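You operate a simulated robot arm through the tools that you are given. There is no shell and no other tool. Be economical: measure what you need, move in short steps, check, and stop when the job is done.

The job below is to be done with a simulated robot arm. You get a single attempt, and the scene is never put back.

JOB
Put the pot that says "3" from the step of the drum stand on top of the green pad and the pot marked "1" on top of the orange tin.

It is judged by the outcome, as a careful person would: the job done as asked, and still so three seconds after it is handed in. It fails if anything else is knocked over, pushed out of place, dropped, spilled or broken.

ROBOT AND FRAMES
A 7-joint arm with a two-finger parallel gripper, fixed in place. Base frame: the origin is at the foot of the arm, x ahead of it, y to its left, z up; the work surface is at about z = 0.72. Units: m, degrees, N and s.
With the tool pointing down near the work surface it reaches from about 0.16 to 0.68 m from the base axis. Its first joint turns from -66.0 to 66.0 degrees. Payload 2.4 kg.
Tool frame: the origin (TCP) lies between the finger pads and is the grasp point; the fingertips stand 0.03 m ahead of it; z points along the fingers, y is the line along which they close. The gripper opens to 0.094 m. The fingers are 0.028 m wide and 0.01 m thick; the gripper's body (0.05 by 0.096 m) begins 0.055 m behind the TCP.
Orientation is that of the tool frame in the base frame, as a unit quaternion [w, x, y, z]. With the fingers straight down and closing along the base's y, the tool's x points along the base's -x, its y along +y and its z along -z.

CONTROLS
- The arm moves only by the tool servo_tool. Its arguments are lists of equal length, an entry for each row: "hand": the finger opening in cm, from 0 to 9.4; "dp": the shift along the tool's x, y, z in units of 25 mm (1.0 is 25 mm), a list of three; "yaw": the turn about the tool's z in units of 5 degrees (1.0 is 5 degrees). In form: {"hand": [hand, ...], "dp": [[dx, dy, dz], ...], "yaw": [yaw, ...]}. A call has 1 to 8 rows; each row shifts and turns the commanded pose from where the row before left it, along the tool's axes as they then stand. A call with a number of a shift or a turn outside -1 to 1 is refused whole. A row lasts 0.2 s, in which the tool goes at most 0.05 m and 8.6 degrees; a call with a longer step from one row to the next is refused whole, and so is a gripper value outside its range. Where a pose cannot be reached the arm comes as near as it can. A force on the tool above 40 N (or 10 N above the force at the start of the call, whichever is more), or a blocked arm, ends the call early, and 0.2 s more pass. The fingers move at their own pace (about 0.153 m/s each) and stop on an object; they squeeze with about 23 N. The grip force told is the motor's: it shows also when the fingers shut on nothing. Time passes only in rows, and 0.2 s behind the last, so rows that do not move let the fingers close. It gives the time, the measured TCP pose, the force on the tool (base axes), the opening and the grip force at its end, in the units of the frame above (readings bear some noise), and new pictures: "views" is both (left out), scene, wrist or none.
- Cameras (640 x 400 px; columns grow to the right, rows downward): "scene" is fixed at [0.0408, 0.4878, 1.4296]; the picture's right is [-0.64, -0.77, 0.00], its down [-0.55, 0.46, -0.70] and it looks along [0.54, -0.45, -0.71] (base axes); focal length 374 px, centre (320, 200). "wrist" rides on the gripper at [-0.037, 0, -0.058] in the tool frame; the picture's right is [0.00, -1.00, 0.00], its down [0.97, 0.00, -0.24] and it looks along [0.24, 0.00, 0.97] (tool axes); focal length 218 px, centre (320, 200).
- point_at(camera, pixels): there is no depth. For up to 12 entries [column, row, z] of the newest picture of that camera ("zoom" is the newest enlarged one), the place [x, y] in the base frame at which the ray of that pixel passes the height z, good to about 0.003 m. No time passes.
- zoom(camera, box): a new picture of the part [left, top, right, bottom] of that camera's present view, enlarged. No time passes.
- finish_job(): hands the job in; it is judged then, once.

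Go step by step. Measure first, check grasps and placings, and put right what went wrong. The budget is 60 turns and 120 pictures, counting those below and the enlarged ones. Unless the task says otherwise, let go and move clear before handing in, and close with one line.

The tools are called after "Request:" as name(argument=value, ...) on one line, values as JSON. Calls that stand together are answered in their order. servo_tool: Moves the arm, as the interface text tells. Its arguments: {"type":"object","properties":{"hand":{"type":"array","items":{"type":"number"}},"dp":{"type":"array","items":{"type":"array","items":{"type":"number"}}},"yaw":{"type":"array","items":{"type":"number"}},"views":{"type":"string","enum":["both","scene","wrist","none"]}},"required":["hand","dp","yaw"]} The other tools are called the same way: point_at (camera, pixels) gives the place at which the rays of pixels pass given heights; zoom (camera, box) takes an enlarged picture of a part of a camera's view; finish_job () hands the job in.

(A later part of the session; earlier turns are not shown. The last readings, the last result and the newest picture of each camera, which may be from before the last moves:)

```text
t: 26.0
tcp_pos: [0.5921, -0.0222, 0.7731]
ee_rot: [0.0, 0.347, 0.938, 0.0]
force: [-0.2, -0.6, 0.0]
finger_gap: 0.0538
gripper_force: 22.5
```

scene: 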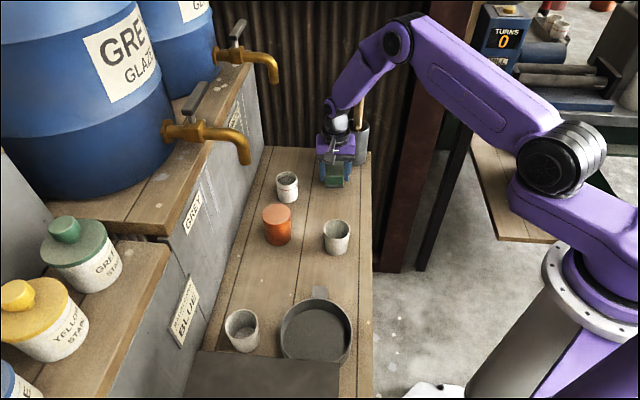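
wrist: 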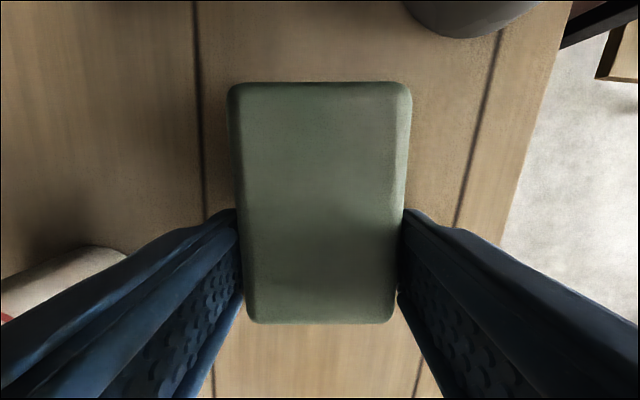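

Pad is lined up with the planks again. Lower 12 mm, release, and rise.

Request:
servo_tool(hand=[3.5, 3.5, 3.5, 3.5, 6, 9.4, 9.4, 9.4], dp=[[0, 0, 0.2], [0, 0, 0.2], [0, 0, 0.1], [0, 0, 0], [0, 0, 0], [0, 0, 0], [0, 0, 0], [0, 0, 0]], yaw=[0, 0, 0, 0, 0, 0, 0, 0], views="none")

Request:
servo_tool(hand=[9.4, 9.4, 9.4, 9.4, 9.4, 9.4, 9.4, 9.4], dp=[[0, 0, -0.6], [0, 0, -1], [0, 0, -1], [0, 0, -1], [0, 0, -1], [0, 0, 0], [0, 0, 0], [0, 0, 0]], yaw=[0, 0, 0, -1, -1, -1, -1, -1], views="wrist")

Request:
zoom(camera="scene", box=[302, 155, 366, 195])

```text
t: 27.8
tcp_pos: [0.5922, -0.0225, 0.761]
ee_rot: [0.0, 0.346, 0.938, 0.0]
force: [-0.4, -0.5, -0.5]
finger_gap: 0.0943
gripper_force: 0.1
```

```text
t: 29.6
tcp_pos: [0.5903, -0.0215, 0.8768]
ee_rot: [0.0, 0.134, 0.991, 0.0]
force: [0.2, 0.5, 0.2]
finger_gap: 0.0937
gripper_force: 0.1
```

wrist: 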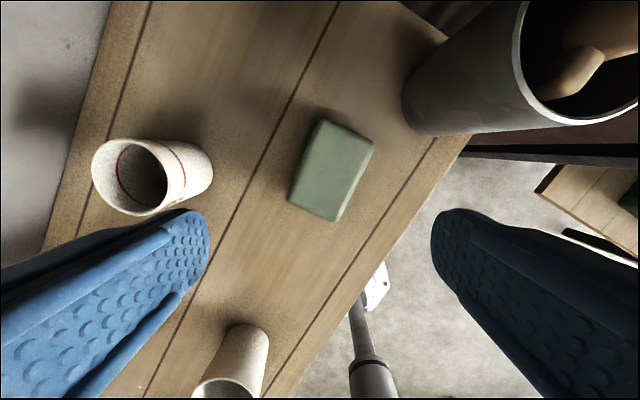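

```text
10.00 times, centred on (334, 175) of scene
```

zoom: 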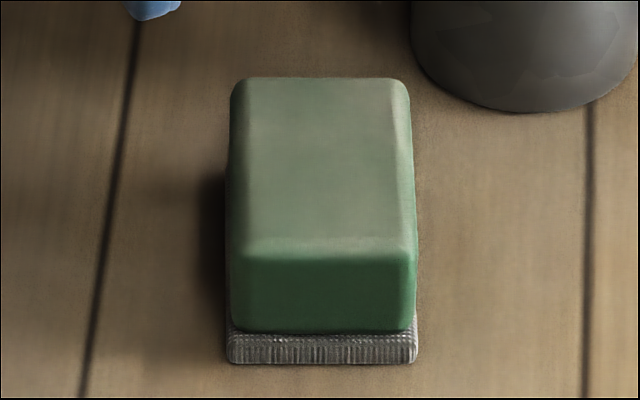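

Pad restored within ~3 mm of its original place. Measure its top, then undo the yaw and go over pot 3.

Request:
point_at(camera="wrist", pixels=[[325, 118, 0.753], [374, 140, 0.753], [288, 202, 0.753], [336, 222, 0.753], [332, 170, 0.753]])

Request:
servo_tool(hand=[9.4, 9.4, 9.4, 9.4, 9.4, 9.4, 9.4, 9.4], dp=[[0, 0, 0], [0, 0, 0], [0, 0, 0], [-0.4, 0.8, 0], [-0.4, 1, 0], [-0.4, 1, 0], [-0.4, 1, 0], [-0.5, 1, 0]], yaw=[-1, -1, -1, -0.08, 0, 0, 0, 0], views="wrist")

```text
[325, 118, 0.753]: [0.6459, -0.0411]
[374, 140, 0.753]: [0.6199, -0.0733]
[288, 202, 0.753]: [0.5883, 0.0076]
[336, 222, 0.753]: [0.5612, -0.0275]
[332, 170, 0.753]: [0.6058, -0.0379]
```

```text
t: 31.4
tcp_pos: [0.6433, 0.0983, 0.8758]
ee_rot: [0.001, 0.001, 1.0, 0.0]
force: [-0.2, -0.8, -0.5]
finger_gap: 0.094
gripper_force: 0.0
```

wrist: 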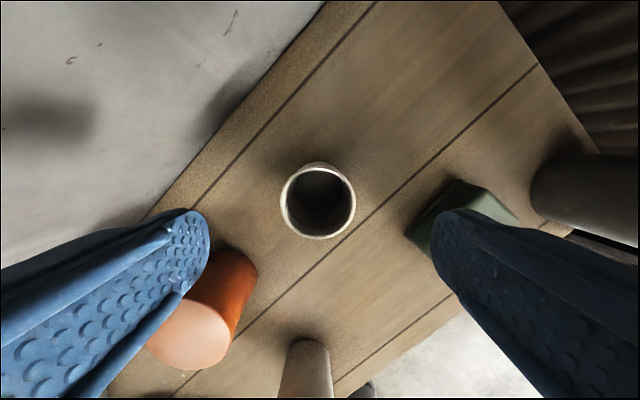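

Centred over pot 3 (rim at (318,200)). Descend to TCP z≈0.803 and grip above the red line; pad centre is (0.604,-0.034).

Request:
servo_tool(hand=[9.4, 9.4, 9.4, 9.4, 6.5, 4, 4, 4], dp=[[0, 0, 0.9], [0, 0, 1], [0, 0, 1], [0, 0, 0], [0, 0, 0], [0, 0, 0], [0, 0, 0], [0, 0, 0]], yaw=[0, 0, 0, 0, 0, 0, 0, 0], views="none")

Request:
servo_tool(hand=[4, 4, 4, 4, 4, 4, 4, 4], dp=[[0, 0, -0.2], [0, 0, -0.4], [0, 0, -0.6], [0, 0, -0.6], [0, 0, -0.6], [0, 0, -0.6], [0, 0, 0], [0, 0, 0]], yaw=[0, 0, 0, 0, 0, 0, 0, 0])

```text
t: 33.2
tcp_pos: [0.6442, 0.0967, 0.804]
ee_rot: [0.0, 0.002, 1.0, 0.001]
force: [-0.4, -0.2, -0.3]
finger_gap: 0.0488
gripper_force: 22.2
```

```text
t: 35.0
tcp_pos: [0.6437, 0.0984, 0.8792]
ee_rot: [-0.001, 0.001, 1.0, 0.0]
force: [0.4, -0.5, -0.2]
finger_gap: 0.0489
gripper_force: 22.8
```

scene: 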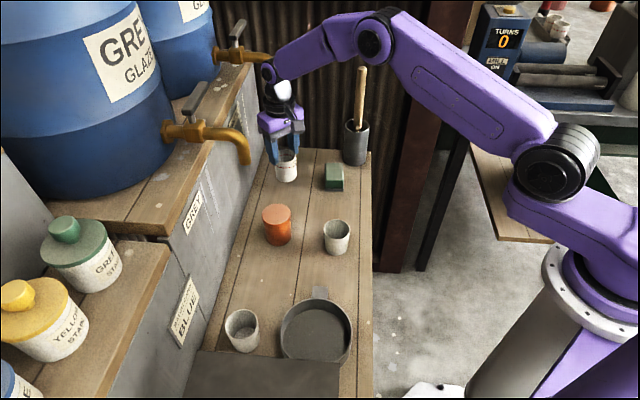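
wrist: 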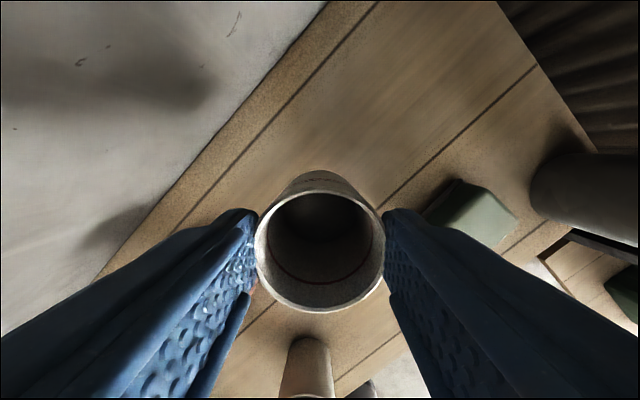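

The pot came up firmly with no slip (base ≈0.796, well above the pad). Carry over the pad centre.

Request:
servo_tool(hand=[4, 4, 4, 4, 4, 4, 4, 4], dp=[[0.14, -0.5, 0], [0.24, -0.8, 0], [0.24, -0.8, 0], [0.24, -0.8, 0], [0.24, -0.8, 0], [0.24, -0.8, 0], [0.24, -0.78, 0], [0, 0, 0]], yaw=[0, 0, 0, 0, 0, 0, 0, 0])

Request:
zoom(camera="scene", box=[302, 135, 366, 200])

```text
t: 36.8
tcp_pos: [0.6029, -0.034, 0.878]
ee_rot: [0.001, 0.002, 1.0, 0.0]
force: [0.1, -0.5, -0.1]
finger_gap: 0.0491
gripper_force: 23.1
```

scene: 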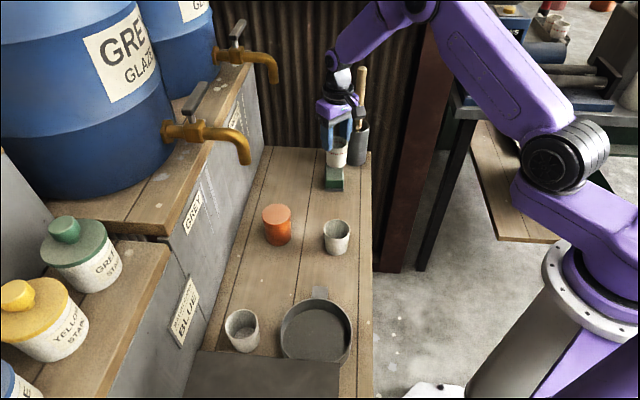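
wrist: 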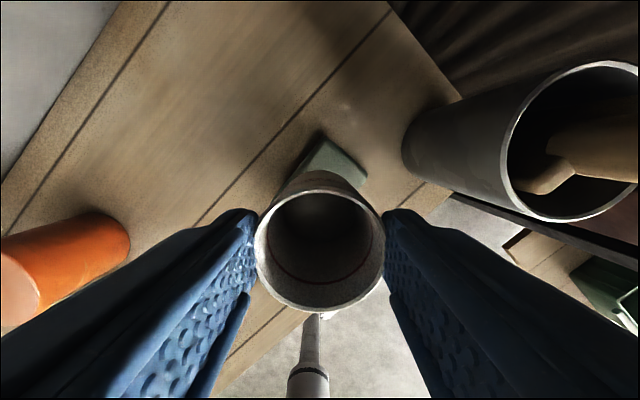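

```text
6.15 times, centred on (334, 168) of scene
```

zoom: 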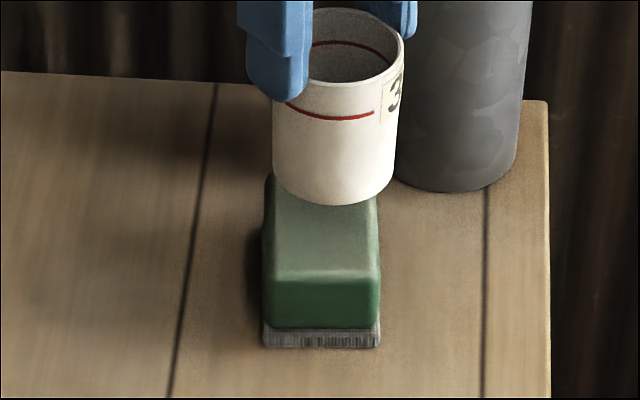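

Pot is ~3 mm right of the pad's middle in the scene. Correct slightly, and descend to just above contact.

Request:
servo_tool(hand=[4, 4, 4, 4, 4, 4], dp=[[-0.08, 0.1, 0.3], [0, 0, 0.5], [0, 0, 0.4], [0, 0, 0.2], [0, 0, 0], [0, 0, 0]], yaw=[0, 0, 0, 0, 0, 0], views="none")

Request:
zoom(camera="scene", box=[302, 135, 366, 200])

```text
t: 38.2
tcp_pos: [0.6074, -0.0311, 0.8455]
ee_rot: [0.003, 0.001, 1.0, -0.001]
force: [0.4, 0.1, 22.1]
finger_gap: 0.0489
gripper_force: 23.1
```

```text
6.15 times, centred on (334, 168) of scene
```

zoom: 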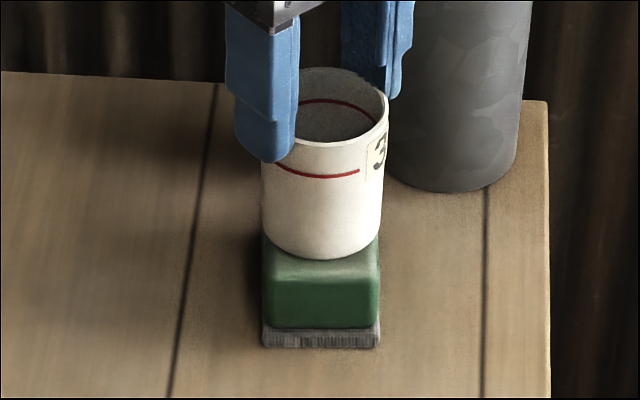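

Firm contact (22 N) and pot is centred on the pad. Relieve slightly, then open and rise.

Request:
servo_tool(hand=[4, 4, 5.2, 6.5, 8.5, 9.4, 9.4], dp=[[0, 0, -0.08], [0, 0, 0], [0, 0, 0], [0, 0, 0], [0, 0, 0], [0, 0, 0], [0, 0, 0]], yaw=[0, 0, 0, 0, 0, 0, 0], views="wrist")

Request:
servo_tool(hand=[9.4, 9.4, 9.4, 9.4, 9.4, 9.4], dp=[[0, 0, -0.6], [0, 0, -1], [0, 0, -1], [0, 0, -1], [0, 0, -1], [0, 0, 0]], yaw=[0, 0, 0, 0, 0, 0])

Request:
zoom(camera="scene", box=[302, 135, 366, 200])

```text
t: 39.8
tcp_pos: [0.6065, -0.0315, 0.8452]
ee_rot: [0.002, 0.0, 1.0, 0.0]
force: [-0.7, -0.4, 0.0]
finger_gap: 0.0938
gripper_force: 0.1
```

wrist: 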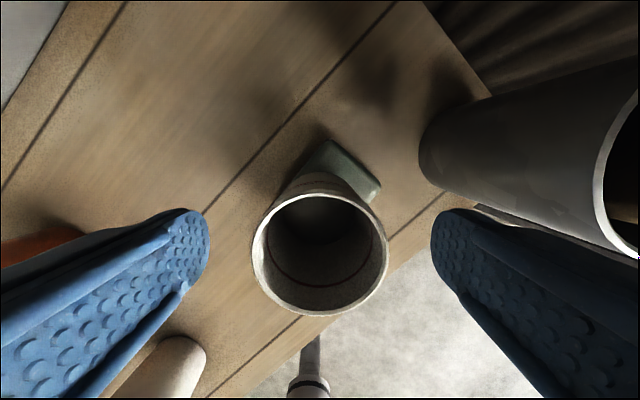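

```text
t: 41.2
tcp_pos: [0.607, -0.0323, 0.9615]
ee_rot: [0.001, 0.002, 1.0, 0.001]
force: [1.1, -0.4, -0.2]
finger_gap: 0.0941
gripper_force: 0.0
```

scene: 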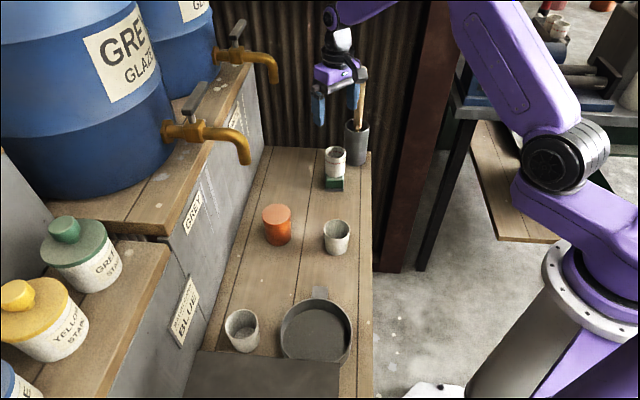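
wrist: 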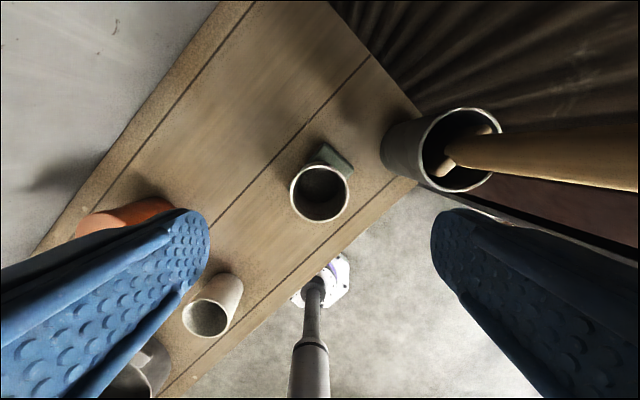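

```text
6.15 times, centred on (334, 168) of scene
```

zoom: 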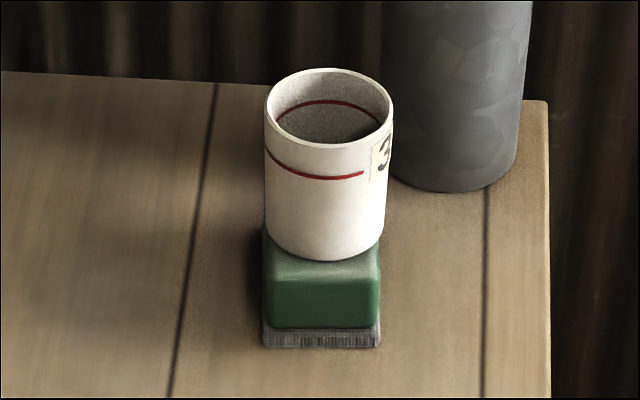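

Pot "3" stands centred on the pad. Next, travel with the open hand back toward the pot "1" area, staying well away from the tap.

Request:
servo_tool(hand=[9.4, 9.4, 9.4, 9.4, 9.4, 9.4, 9.4, 9.4], dp=[[1, 0.3, -0.5], [1, 0.6, -0.5], [1, 0.9, 0], [1, 1, 0], [1, 1, 0], [1, 1, 0], [1, 1, 0], [1, 1, 0]], yaw=[0, 0, 0, 0, 0, 0, 0, 0], views="none")

Request:
servo_tool(hand=[9.4, 9.4, 9.4, 9.4, 9.4, 9.4], dp=[[1, 1, 0], [1, 1, 0], [0.4, 1, 0], [0, 1, 0], [0, 0.4, 0], [0, 0, 0]], yaw=[0, 0, 0, 0, 0, 0])

```text
t: 43.0
tcp_pos: [0.4068, 0.1404, 0.9867]
ee_rot: [0.001, 0.001, 1.0, -0.001]
force: [-0.2, 0.5, -0.2]
finger_gap: 0.0941
gripper_force: 0.0
```

```text
t: 44.4
tcp_pos: [0.3478, 0.2496, 0.9852]
ee_rot: [0.001, 0.001, 1.0, 0.0]
force: [-1.0, 0.0, -0.2]
finger_gap: 0.094
gripper_force: 0.1
```

scene: 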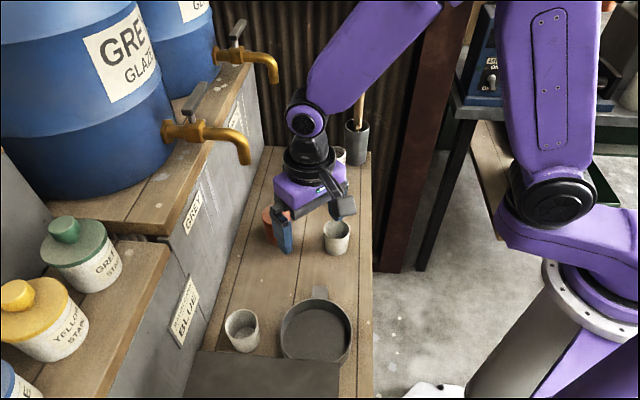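
wrist: 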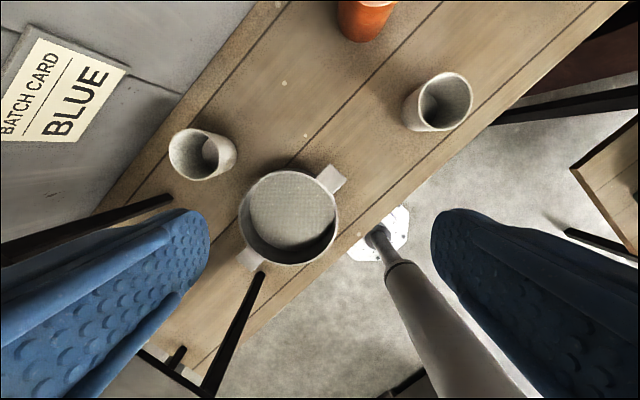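

Dark bars at wrist (90,225) and (230,330) lie near pot 1. Zoom to understand that structure.

Request:
zoom(camera="wrist", box=[0, 100, 360, 400])

Request:
zoom(camera="scene", box=[150, 270, 390, 400])

Request:
point_at(camera="wrist", pixels=[[190, 155, 0.79], [190, 155, 0.8], [205, 165, 0.72], [175, 198, 0.72], [175, 198, 0.8], [262, 273, 0.72], [262, 273, 0.8], [288, 218, 0.76]])

Request:
point_at(camera="scene", pixels=[[340, 364, 0.72], [340, 364, 0.85], [340, 364, 1.0], [200, 350, 0.72], [200, 350, 0.85], [200, 350, 1.0]])

```text
1.33 times, centred on (180, 250) of wrist
```

zoom: 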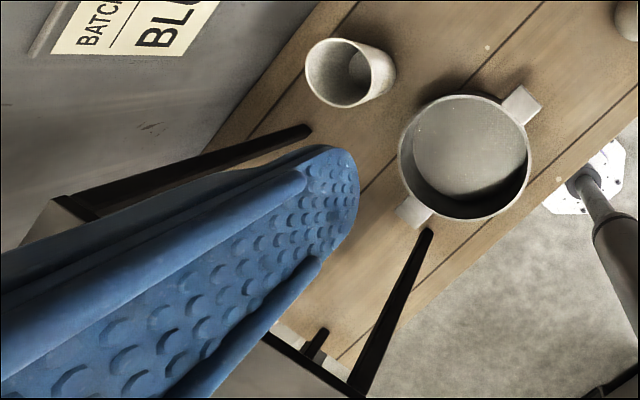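

```text
2.67 times, centred on (270, 335) of scene
```

zoom: 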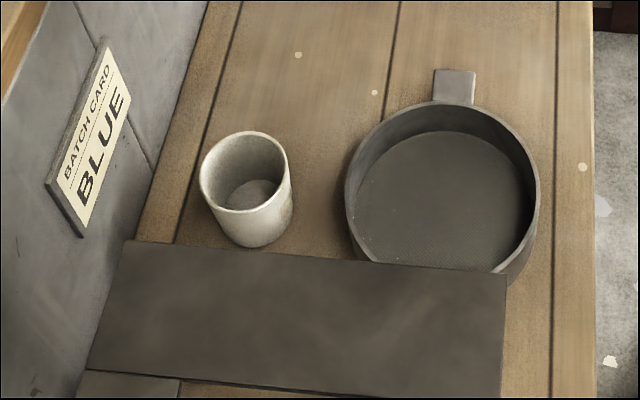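

```text
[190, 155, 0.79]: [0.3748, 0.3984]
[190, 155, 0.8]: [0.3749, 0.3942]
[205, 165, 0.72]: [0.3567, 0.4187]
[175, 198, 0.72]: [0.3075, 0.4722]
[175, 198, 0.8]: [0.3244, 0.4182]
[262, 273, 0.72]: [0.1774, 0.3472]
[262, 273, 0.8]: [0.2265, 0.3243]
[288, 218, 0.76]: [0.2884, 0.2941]
```

```text
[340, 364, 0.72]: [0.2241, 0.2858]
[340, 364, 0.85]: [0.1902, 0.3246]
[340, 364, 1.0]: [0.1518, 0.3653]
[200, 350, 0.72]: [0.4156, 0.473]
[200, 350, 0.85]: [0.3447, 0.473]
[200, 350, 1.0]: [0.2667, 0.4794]
```

The dark thing is a small bridge table, its top near z≈0.92 with front edge about 0.10 m beyond pot 1. Before grasping I need the tap's exact position over the tin, so I rise to look down at it.

Request:
servo_tool(hand=[9.4, 9.4, 9.4, 9.4, 9.4, 9.4, 9.4, 9.4], dp=[[-0.4, -0.4, -1], [-0.6, -0.6, -1], [-0.6, -0.6, -1], [-0.6, -0.6, -1], [-0.6, -0.6, -1], [-0.6, -0.6, -1], [-0.6, -0.6, -1], [0, 0, 0]], yaw=[0, 0, 0, 0, 0, 0, 0, 0])

```text
t: 46.2
tcp_pos: [0.4484, 0.1495, 1.1598]
ee_rot: [0.0, 0.001, 1.0, -0.001]
force: [0.3, -0.1, 0.5]
finger_gap: 0.0942
gripper_force: 0.2
```

scene: 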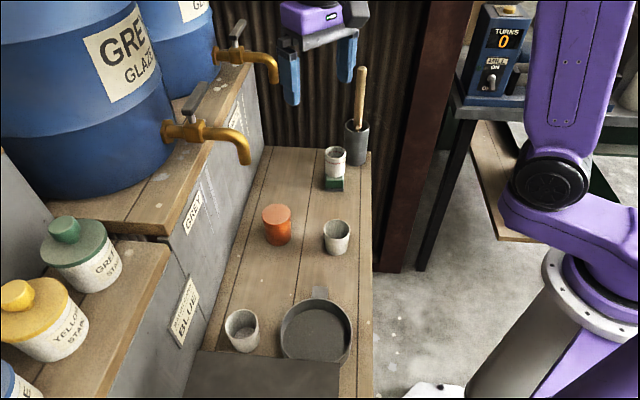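
wrist: 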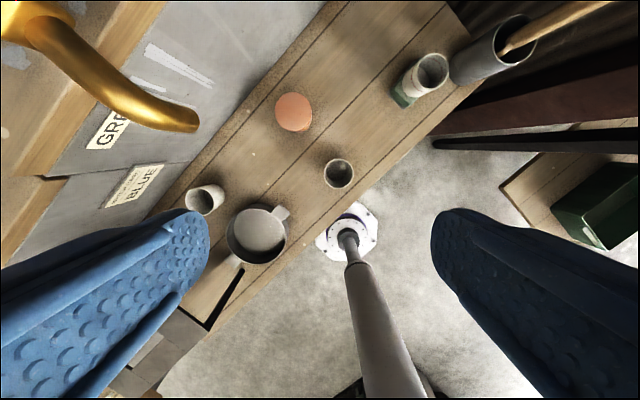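

The tap is visible at wrist (190,120) and the tin top at (294,112). Triangulate both.

Request:
zoom(camera="wrist", box=[100, 40, 360, 200])

Request:
point_at(camera="wrist", pixels=[[190, 124, 0.95], [190, 124, 0.98], [190, 124, 1.0], [190, 124, 1.02], [190, 124, 1.05], [294, 112, 0.79], [294, 112, 0.8], [294, 112, 0.81], [276, 112, 0.8], [312, 112, 0.8]])

Request:
point_at(camera="scene", pixels=[[245, 162, 0.95], [245, 162, 0.98], [245, 162, 1.0], [245, 162, 1.02], [245, 162, 1.05], [276, 214, 0.79], [276, 214, 0.8], [276, 214, 0.81]])

```text
2.46 times, centred on (230, 120) of wrist
```

zoom: 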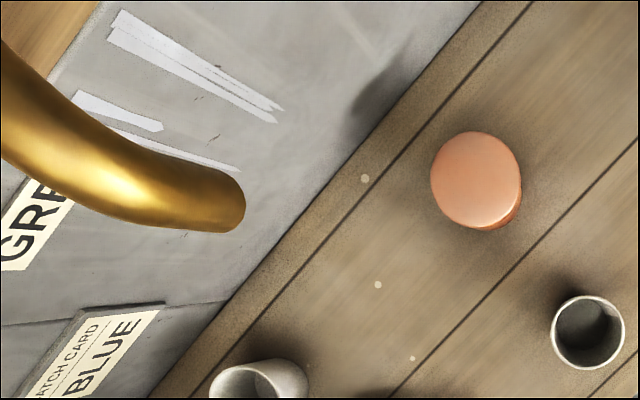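

```text
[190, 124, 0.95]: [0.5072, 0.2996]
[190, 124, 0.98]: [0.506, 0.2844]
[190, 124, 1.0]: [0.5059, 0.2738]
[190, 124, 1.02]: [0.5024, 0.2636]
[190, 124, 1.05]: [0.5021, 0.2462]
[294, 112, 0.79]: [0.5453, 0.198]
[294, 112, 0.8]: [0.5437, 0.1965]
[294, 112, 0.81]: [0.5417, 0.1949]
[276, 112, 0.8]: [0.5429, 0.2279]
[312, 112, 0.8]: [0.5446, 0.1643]
```

```text
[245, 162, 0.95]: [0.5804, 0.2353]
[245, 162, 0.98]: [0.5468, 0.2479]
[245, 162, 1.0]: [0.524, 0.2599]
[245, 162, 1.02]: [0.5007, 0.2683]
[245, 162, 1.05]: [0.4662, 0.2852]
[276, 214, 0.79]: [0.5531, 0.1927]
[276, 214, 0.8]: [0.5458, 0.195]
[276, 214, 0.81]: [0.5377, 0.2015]
```

Tap tip is at (0.503,0.266,z 1.018) — 0.08 m from the tin axis (0.544,0.196), top z≈0.80. I'll use a 60° yaw for pot 1 so the camera side points away from the tap; first go above pot 1.

Request:
servo_tool(hand=[9.4, 9.4, 9.4, 9.4, 9.4, 9.4, 9.4, 9.4], dp=[[0.76, 0.8, 0.4], [0.76, 1, 0.75], [0.76, 1, 0.75], [0.76, 1, 0.75], [0, 1, 0.75], [0, 1, 0.75], [0, 1, 0.75], [0, 1, 0.75]], yaw=[0, 0, 0, 0, 0, 0, 0, 0], views="none")

Request:
servo_tool(hand=[9.4, 9.4, 9.4, 9.4, 9.4, 9.4, 9.4, 9.4], dp=[[0, 1, 0], [0, 0.9, 0], [0, 0, 0], [0, 0, 0], [0, 0, 0], [0, 0, 0], [0, 0, 0], [0, 0, 0]], yaw=[0, 1, 1, 1, 1, 1, 1, 1])

```text
t: 48.0
tcp_pos: [0.3742, 0.3442, 1.0207]
ee_rot: [0.001, 0.0, 1.0, 0.0]
force: [0.7, 0.3, -0.1]
finger_gap: 0.0939
gripper_force: 0.1
```

```text
t: 49.8
tcp_pos: [0.3719, 0.3918, 1.0192]
ee_rot: [0.0, 0.303, 0.953, 0.0]
force: [-0.2, 0.4, -0.4]
finger_gap: 0.0938
gripper_force: 0.1
```

scene: 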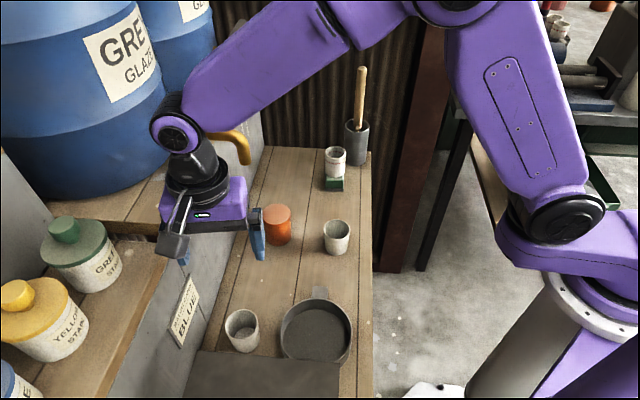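
wrist: 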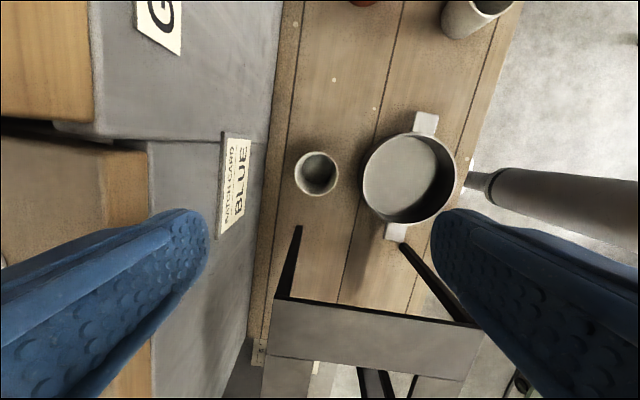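

Pot 1 is visible at wrist (317,173); clearances look fine. Measure, finish the yaw and descend partly.

Request:
point_at(camera="wrist", pixels=[[317, 172, 0.79], [317, 172, 0.8], [295, 173, 0.79], [339, 173, 0.79], [410, 178, 0.76], [365, 178, 0.76], [260, 172, 0.72], [318, 180, 0.725]])

Request:
servo_tool(hand=[9.4, 9.4, 9.4, 9.4, 9.4, 9.4], dp=[[0, 0, 0.5], [0, 0, 1], [0, 0, 1], [0, 0, 1], [0, 0, 0.8], [0, 0, 0]], yaw=[1, 1, 1, 1, 1, 0])

```text
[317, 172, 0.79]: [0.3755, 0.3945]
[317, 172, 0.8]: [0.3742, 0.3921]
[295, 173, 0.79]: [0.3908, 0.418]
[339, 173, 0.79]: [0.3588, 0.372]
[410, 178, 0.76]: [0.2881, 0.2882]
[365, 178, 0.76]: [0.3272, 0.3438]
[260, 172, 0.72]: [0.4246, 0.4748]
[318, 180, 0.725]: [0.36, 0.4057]
```

```text
t: 51.2
tcp_pos: [0.3724, 0.3909, 0.9106]
ee_rot: [-0.001, 0.502, 0.865, 0.0]
force: [0.6, -0.1, 0.1]
finger_gap: 0.0941
gripper_force: 0.1
```

scene: 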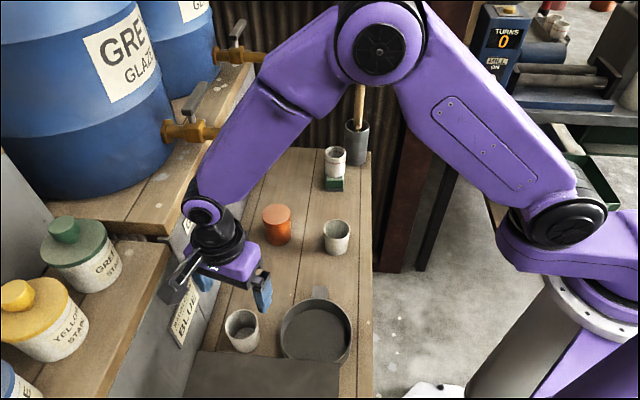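
wrist: 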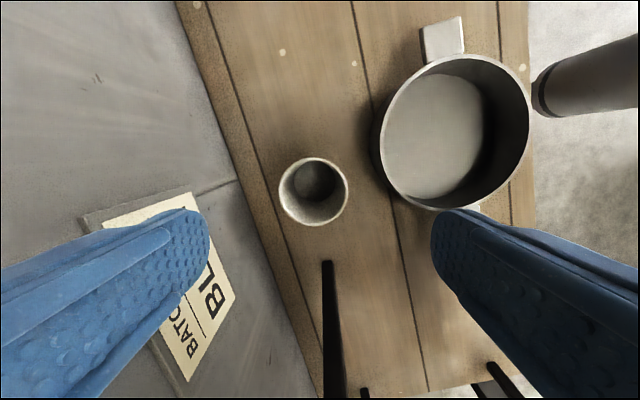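

Aligned; pot rim at (313,191). Refine centre and card/pan clearances; I'll narrow the hand to ~7.6 cm for clearance to the wall.

Request:
point_at(camera="wrist", pixels=[[313, 191, 0.785], [313, 191, 0.795], [278, 191, 0.79], [348, 191, 0.79], [313, 157, 0.79], [313, 226, 0.79], [328, 262, 0.72], [192, 195, 0.82], [232, 290, 0.8]])

Request:
zoom(camera="wrist", box=[240, 130, 400, 240])

Request:
zoom(camera="scene", box=[205, 290, 285, 370])

```text
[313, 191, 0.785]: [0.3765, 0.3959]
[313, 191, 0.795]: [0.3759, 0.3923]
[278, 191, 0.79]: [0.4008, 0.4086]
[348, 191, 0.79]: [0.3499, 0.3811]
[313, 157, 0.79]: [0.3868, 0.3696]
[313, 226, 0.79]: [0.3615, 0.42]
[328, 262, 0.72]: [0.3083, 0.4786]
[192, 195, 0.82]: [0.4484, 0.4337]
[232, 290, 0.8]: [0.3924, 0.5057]
```

```text
3.64 times, centred on (320, 185) of wrist
```

zoom: 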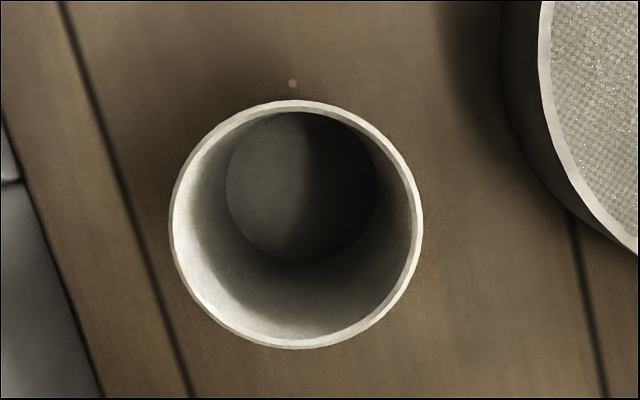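

```text
5.00 times, centred on (245, 330) of scene
```

zoom: 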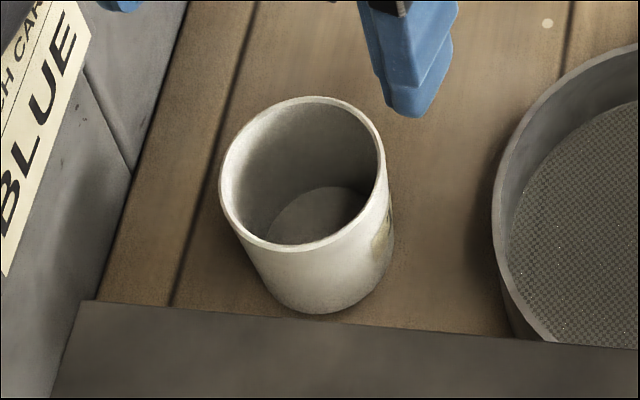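

Triangulate pot 1's rim height from the scene zoom (rim centre (303,174), base front (325,313)).

Request:
point_at(camera="zoom", pixels=[[303, 174, 0.775], [303, 174, 0.785], [303, 174, 0.795], [325, 313, 0.72], [492, 190, 0.77]])

```text
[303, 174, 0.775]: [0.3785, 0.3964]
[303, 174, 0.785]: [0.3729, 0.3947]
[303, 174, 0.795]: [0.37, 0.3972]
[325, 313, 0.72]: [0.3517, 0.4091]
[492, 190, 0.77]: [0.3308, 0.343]
```

Rim z≈0.783, centre (0.3755,0.395). Descend to TCP z≈0.797 with opening 7.6 cm.

Request:
servo_tool(hand=[7.6, 7.6, 7.6, 7.6, 7.6, 7.6, 7.6], dp=[[0.1, 0.19, 0.5], [0, 0, 1], [0, 0, 1], [0, 0, 1], [0, 0, 0.7], [0, 0, 0.34], [0, 0, 0]], yaw=[0, 0, 0, 0, 0, 0, 0])

```text
t: 52.8
tcp_pos: [0.3759, 0.3956, 0.798]
ee_rot: [0.001, 0.5, 0.866, 0.001]
force: [-0.1, -0.8, 0.4]
finger_gap: 0.0757
gripper_force: 0.1
```

scene: 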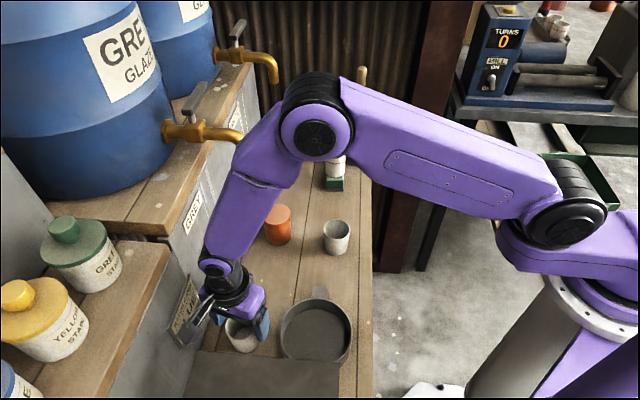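
wrist: 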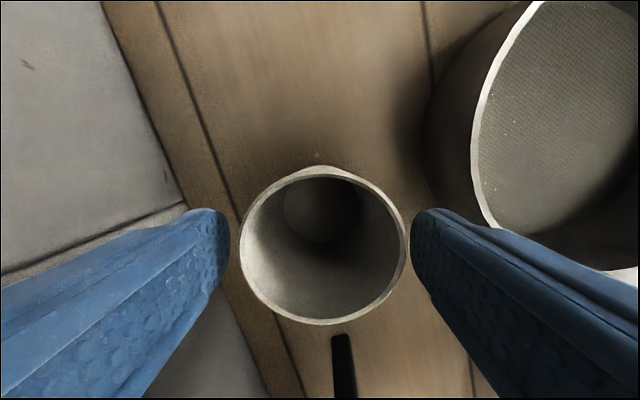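

Pot is centred between the fingers. Close and lift 15 mm as a slip test.

Request:
servo_tool(hand=[6, 4, 4, 4, 4, 4, 4, 4], dp=[[0, 0, 0], [0, 0, 0], [0, 0, 0], [0, 0, -0.1], [0, 0, -0.2], [0, 0, -0.3], [0, 0, 0], [0, 0, 0]], yaw=[0, 0, 0, 0, 0, 0, 0, 0], views="wrist")

Request:
zoom(camera="scene", box=[185, 270, 305, 370])

```text
t: 54.6
tcp_pos: [0.3742, 0.3958, 0.8136]
ee_rot: [0.0, 0.501, 0.865, 0.0]
force: [-1.2, 0.2, 0.0]
finger_gap: 0.0564
gripper_force: 22.8
```

wrist: 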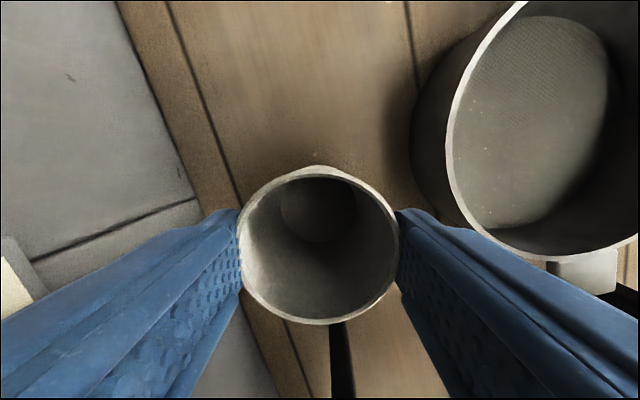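

```text
4.00 times, centred on (245, 320) of scene
```

zoom: 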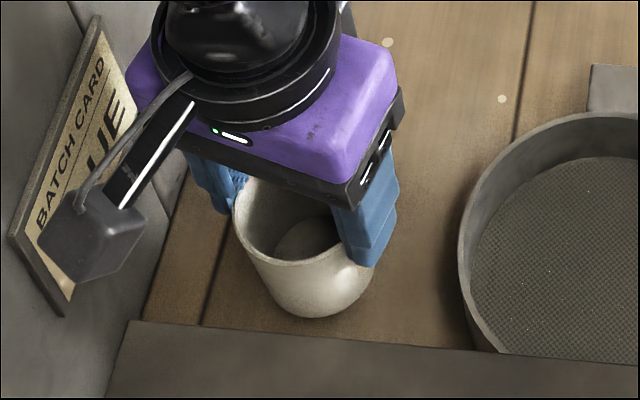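

Pot 1 lifted without slip. Note the grey box sits on the tool's +x side, so I'll place with a ~10° yaw instead. Lift to TCP z≈0.90 and move away from the bridge table.

Request:
servo_tool(hand=[4, 4, 4, 4, 4, 4], dp=[[0, 0, -0.3], [0, 0, -0.7], [0, 0, -0.8], [0, 0, -0.8], [0, 0, -0.85], [0, 0, 0]], yaw=[0, 0, 0, 0, 0, 0], views="wrist")

Request:
servo_tool(hand=[4, 4, 4, 4, 4, 4, 4], dp=[[-0.5, -0.2, 0], [-0.8, -0.3, 0], [-0.8, -0.3, 0], [-0.8, -0.3, 0], [-0.8, -0.3, 0], [-0.86, -0.31, 0], [0, 0, 0]], yaw=[0, 0, 0, 0, 0, 0, 0])

```text
t: 56.0
tcp_pos: [0.3743, 0.3942, 0.8991]
ee_rot: [0.0, 0.501, 0.866, 0.0]
force: [-0.2, -0.1, 0.1]
finger_gap: 0.0567
gripper_force: 23.0
```

wrist: 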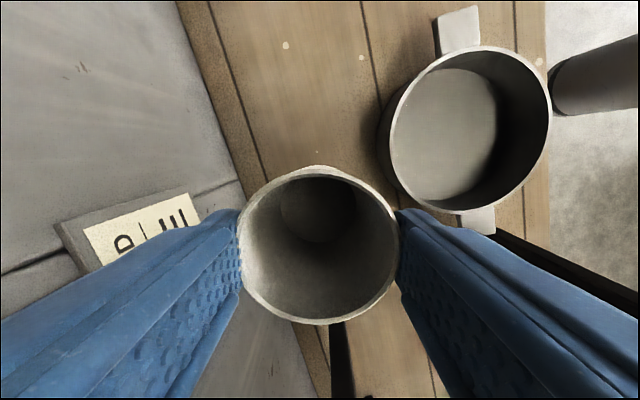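

```text
t: 57.6
tcp_pos: [0.3953, 0.2754, 0.8993]
ee_rot: [-0.001, 0.5, 0.866, 0.001]
force: [-0.6, 0.0, -0.8]
finger_gap: 0.0565
gripper_force: 23.0
```

scene: 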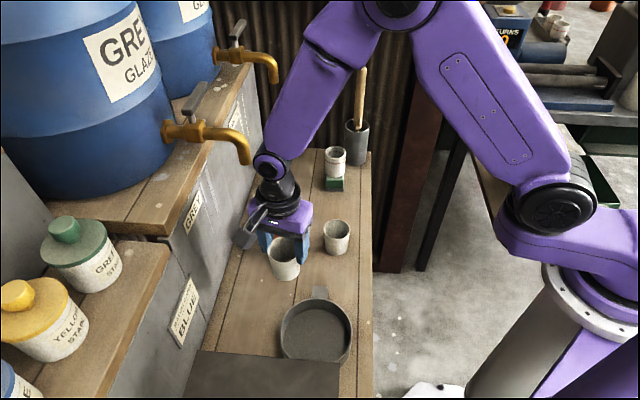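
wrist: 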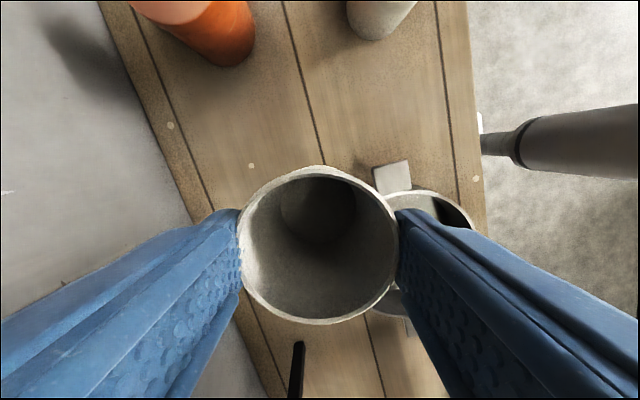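

Holding firmly. Rotate yaw back by 50° here, clear of everything.

Request:
servo_tool(hand=[4, 4, 4, 4, 4, 4, 4, 4], dp=[[0, 0, 0], [0, 0, 0], [0, 0, 0], [0, 0, 0], [0, 0, 0], [0, 0, 0], [0, 0, 0], [0, 0, 0]], yaw=[-1, -1, -1, -1, -1, -1, -1, -1], views="none")

Request:
servo_tool(hand=[4, 4, 4, 4, 4, 4, 4, 4], dp=[[0, 0, 0], [0, 0, 0], [-0.3, -0.8, 0], [-0.5, -0.95, 0], [-0.5, -0.95, 0], [-0.5, -0.95, 0], [-0.5, -0.95, 0], [-0.5, -0.8, 0]], yaw=[-1, -1, 0, 0, 0, 0, 0, 0])

```text
t: 59.4
tcp_pos: [0.3935, 0.277, 0.8995]
ee_rot: [0.002, 0.173, 0.985, 0.0]
force: [-0.5, -0.6, -1.0]
finger_gap: 0.0564
gripper_force: 22.5
```

```text
t: 61.2
tcp_pos: [0.4391, 0.1308, 0.8985]
ee_rot: [0.0, 0.087, 0.996, 0.0]
force: [0.2, -0.1, 0.3]
finger_gap: 0.0565
gripper_force: 23.1
```

scene: 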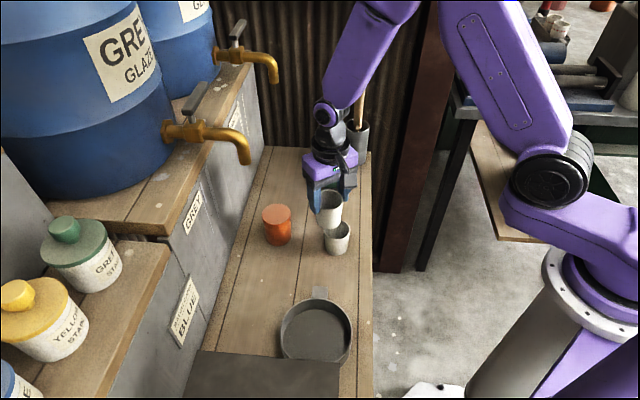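
wrist: 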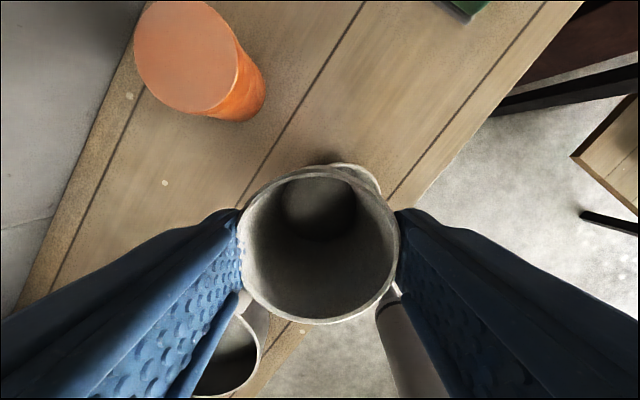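

Pot 1 held steady. Re-measure the tin top (wrist (187,58)) and move to a staging point at (0.546,0.13).

Request:
point_at(camera="wrist", pixels=[[187, 58, 0.79], [187, 58, 0.8], [187, 58, 0.805]])

Request:
servo_tool(hand=[4, 4, 4, 4, 4, 4, 4], dp=[[-0.5, 0.1, 0], [-0.8, 0.1, 0], [-0.8, 0.1, 0], [-0.8, 0.1, 0], [-0.8, 0.15, 0], [-0.52, 0.15, 0], [0, 0, 0]], yaw=[0, 0, 0, 0, 0, 0, 0])

Request:
zoom(camera="scene", box=[210, 100, 370, 260])

```text
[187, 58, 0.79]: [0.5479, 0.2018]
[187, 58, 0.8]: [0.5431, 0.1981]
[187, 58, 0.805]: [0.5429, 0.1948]
```

```text
t: 62.8
tcp_pos: [0.5477, 0.1303, 0.9002]
ee_rot: [0.001, 0.088, 0.996, 0.001]
force: [0.0, -0.8, -1.0]
finger_gap: 0.0564
gripper_force: 22.6
```

scene: 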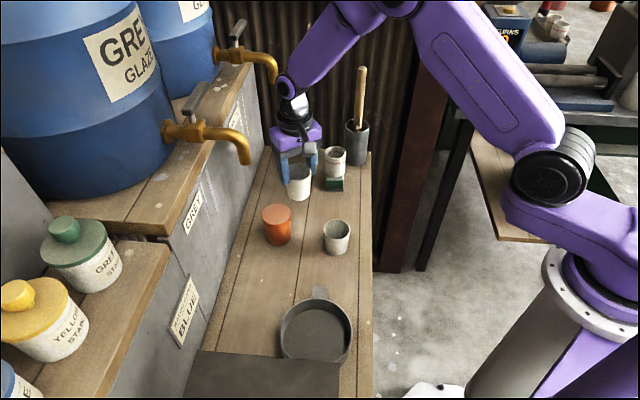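
wrist: 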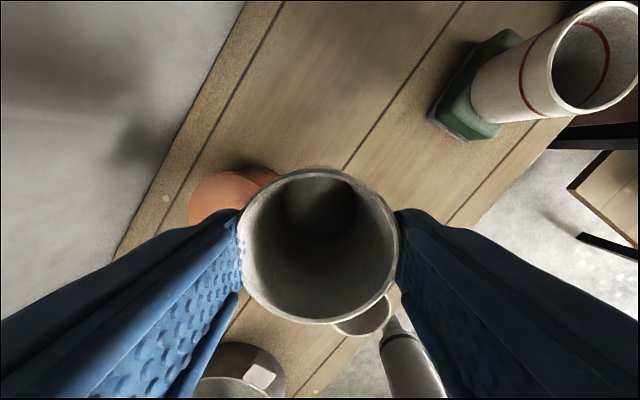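

```text
2.50 times, centred on (290, 180) of scene
```

zoom: 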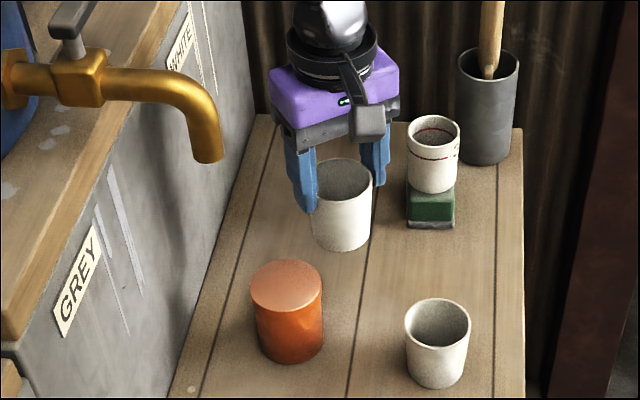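

Clear so far. Move slowly toward the tin axis (0.545,0.194).

Request:
servo_tool(hand=[4, 4, 4, 4, 4, 4, 4], dp=[[0.1, 0.3, 0], [0.12, 0.5, 0], [0.12, 0.6, 0], [0.12, 0.6, 0], [0.09, 0.5, 0], [0, 0, 0], [0, 0, 0]], yaw=[0, 0, 0, 0, 0, 0, 0])

Request:
zoom(camera="scene", box=[210, 100, 370, 260])

```text
t: 64.4
tcp_pos: [0.5434, 0.194, 0.8999]
ee_rot: [0.0, 0.088, 0.996, -0.001]
force: [0.5, -0.5, -0.5]
finger_gap: 0.0563
gripper_force: 23.1
```

scene: 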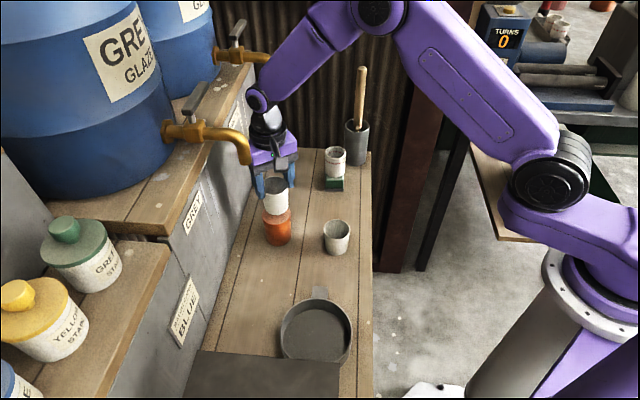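
wrist: 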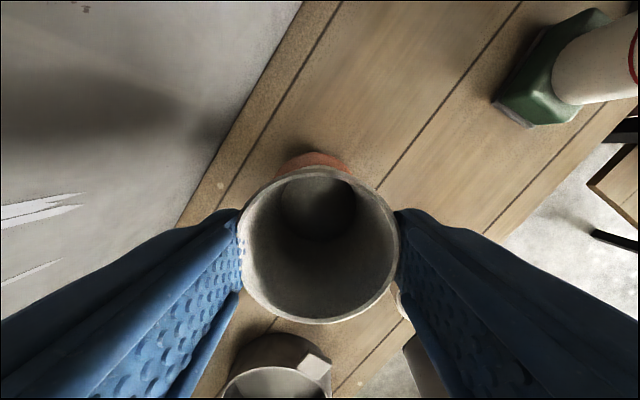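

```text
2.50 times, centred on (290, 180) of scene
```

zoom: 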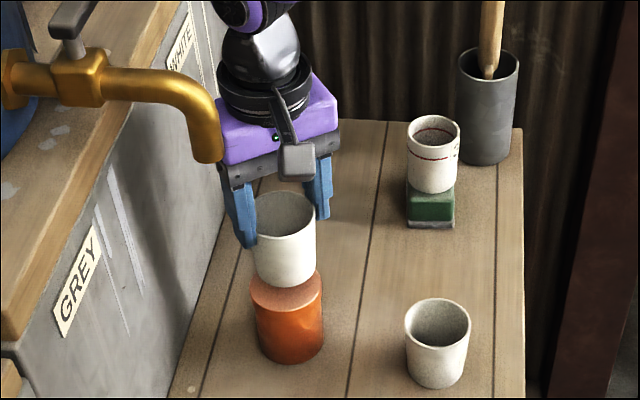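

Pot is aligned over the tin and clear of the tap. Descend gently to contact (~TCP z 0.877).

Request:
servo_tool(hand=[4, 4, 4, 4, 4, 4, 4], dp=[[0, 0, 0.3], [0, 0, 0.3], [0, 0, 0.15], [0, 0, 0.1], [0, 0, 0.08], [0, 0, 0], [0, 0, 0]], yaw=[0, 0, 0, 0, 0, 0, 0], views="none")

Request:
zoom(camera="scene", box=[237, 160, 317, 250])

```text
t: 66.0
tcp_pos: [0.5454, 0.194, 0.8758]
ee_rot: [0.002, 0.089, 0.996, 0.001]
force: [1.6, -2.2, 19.9]
finger_gap: 0.0561
gripper_force: 23.3
```

```text
4.44 times, centred on (277, 205) of scene
```

zoom: 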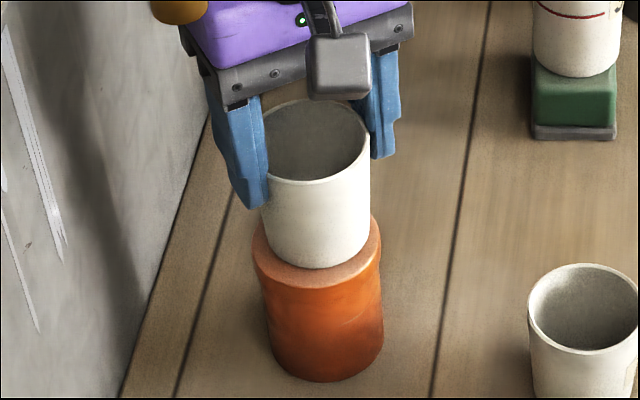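

Contact made (20 N), pot centred on the tin. Release moderately, rise 35 mm, then retreat away from the tap.

Request:
servo_tool(hand=[4, 4, 5.8, 6.6, 7.4, 7.6, 7.6], dp=[[0, 0, -0.06], [0, 0, 0], [0, 0, 0], [0, 0, 0], [0, 0, 0], [0, 0, 0], [0, 0, 0]], yaw=[0, 0, 0, 0, 0, 0, 0], views="wrist")

Request:
servo_tool(hand=[7.6, 7.6, 7.6, 7.6, 7.6], dp=[[0, 0, -0.3], [0, 0, -0.5], [0, 0, -0.5], [0, 0, -0.1], [0, 0, 0]], yaw=[0, 0, 0, 0, 0])

Request:
zoom(camera="scene", box=[210, 100, 370, 260])

```text
t: 67.6
tcp_pos: [0.5439, 0.1948, 0.8782]
ee_rot: [0.001, 0.087, 0.996, 0.0]
force: [-0.3, -0.3, 0.5]
finger_gap: 0.0759
gripper_force: 0.1
```

wrist: 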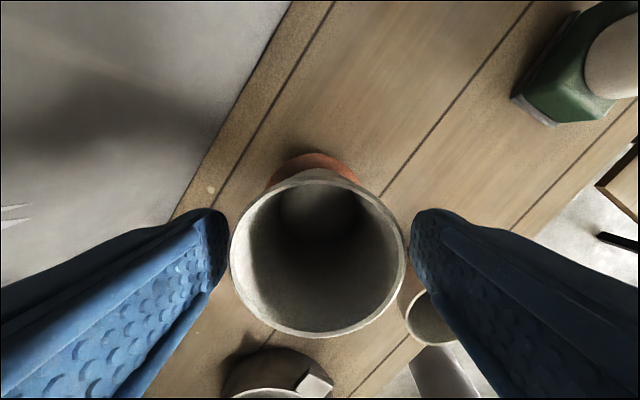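

```text
t: 68.8
tcp_pos: [0.5441, 0.1923, 0.9121]
ee_rot: [0.0, 0.088, 0.996, 0.0]
force: [0.2, -0.4, 0.4]
finger_gap: 0.076
gripper_force: 0.0
```

scene: 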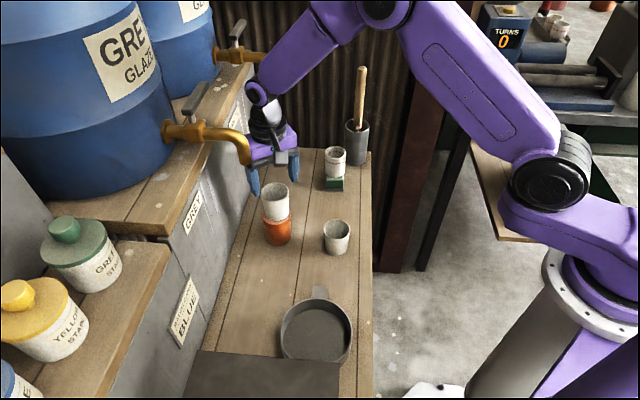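
wrist: 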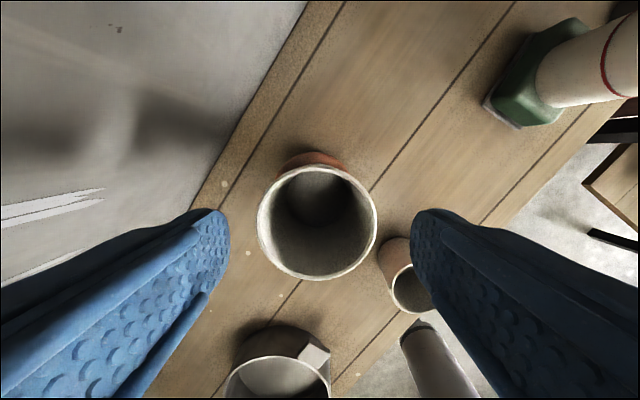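

```text
2.50 times, centred on (290, 180) of scene
```

zoom: 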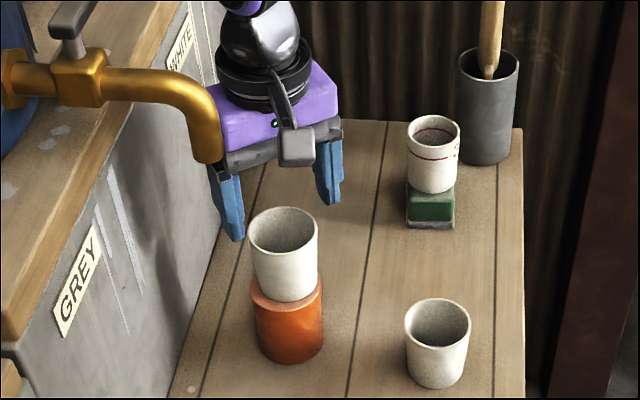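

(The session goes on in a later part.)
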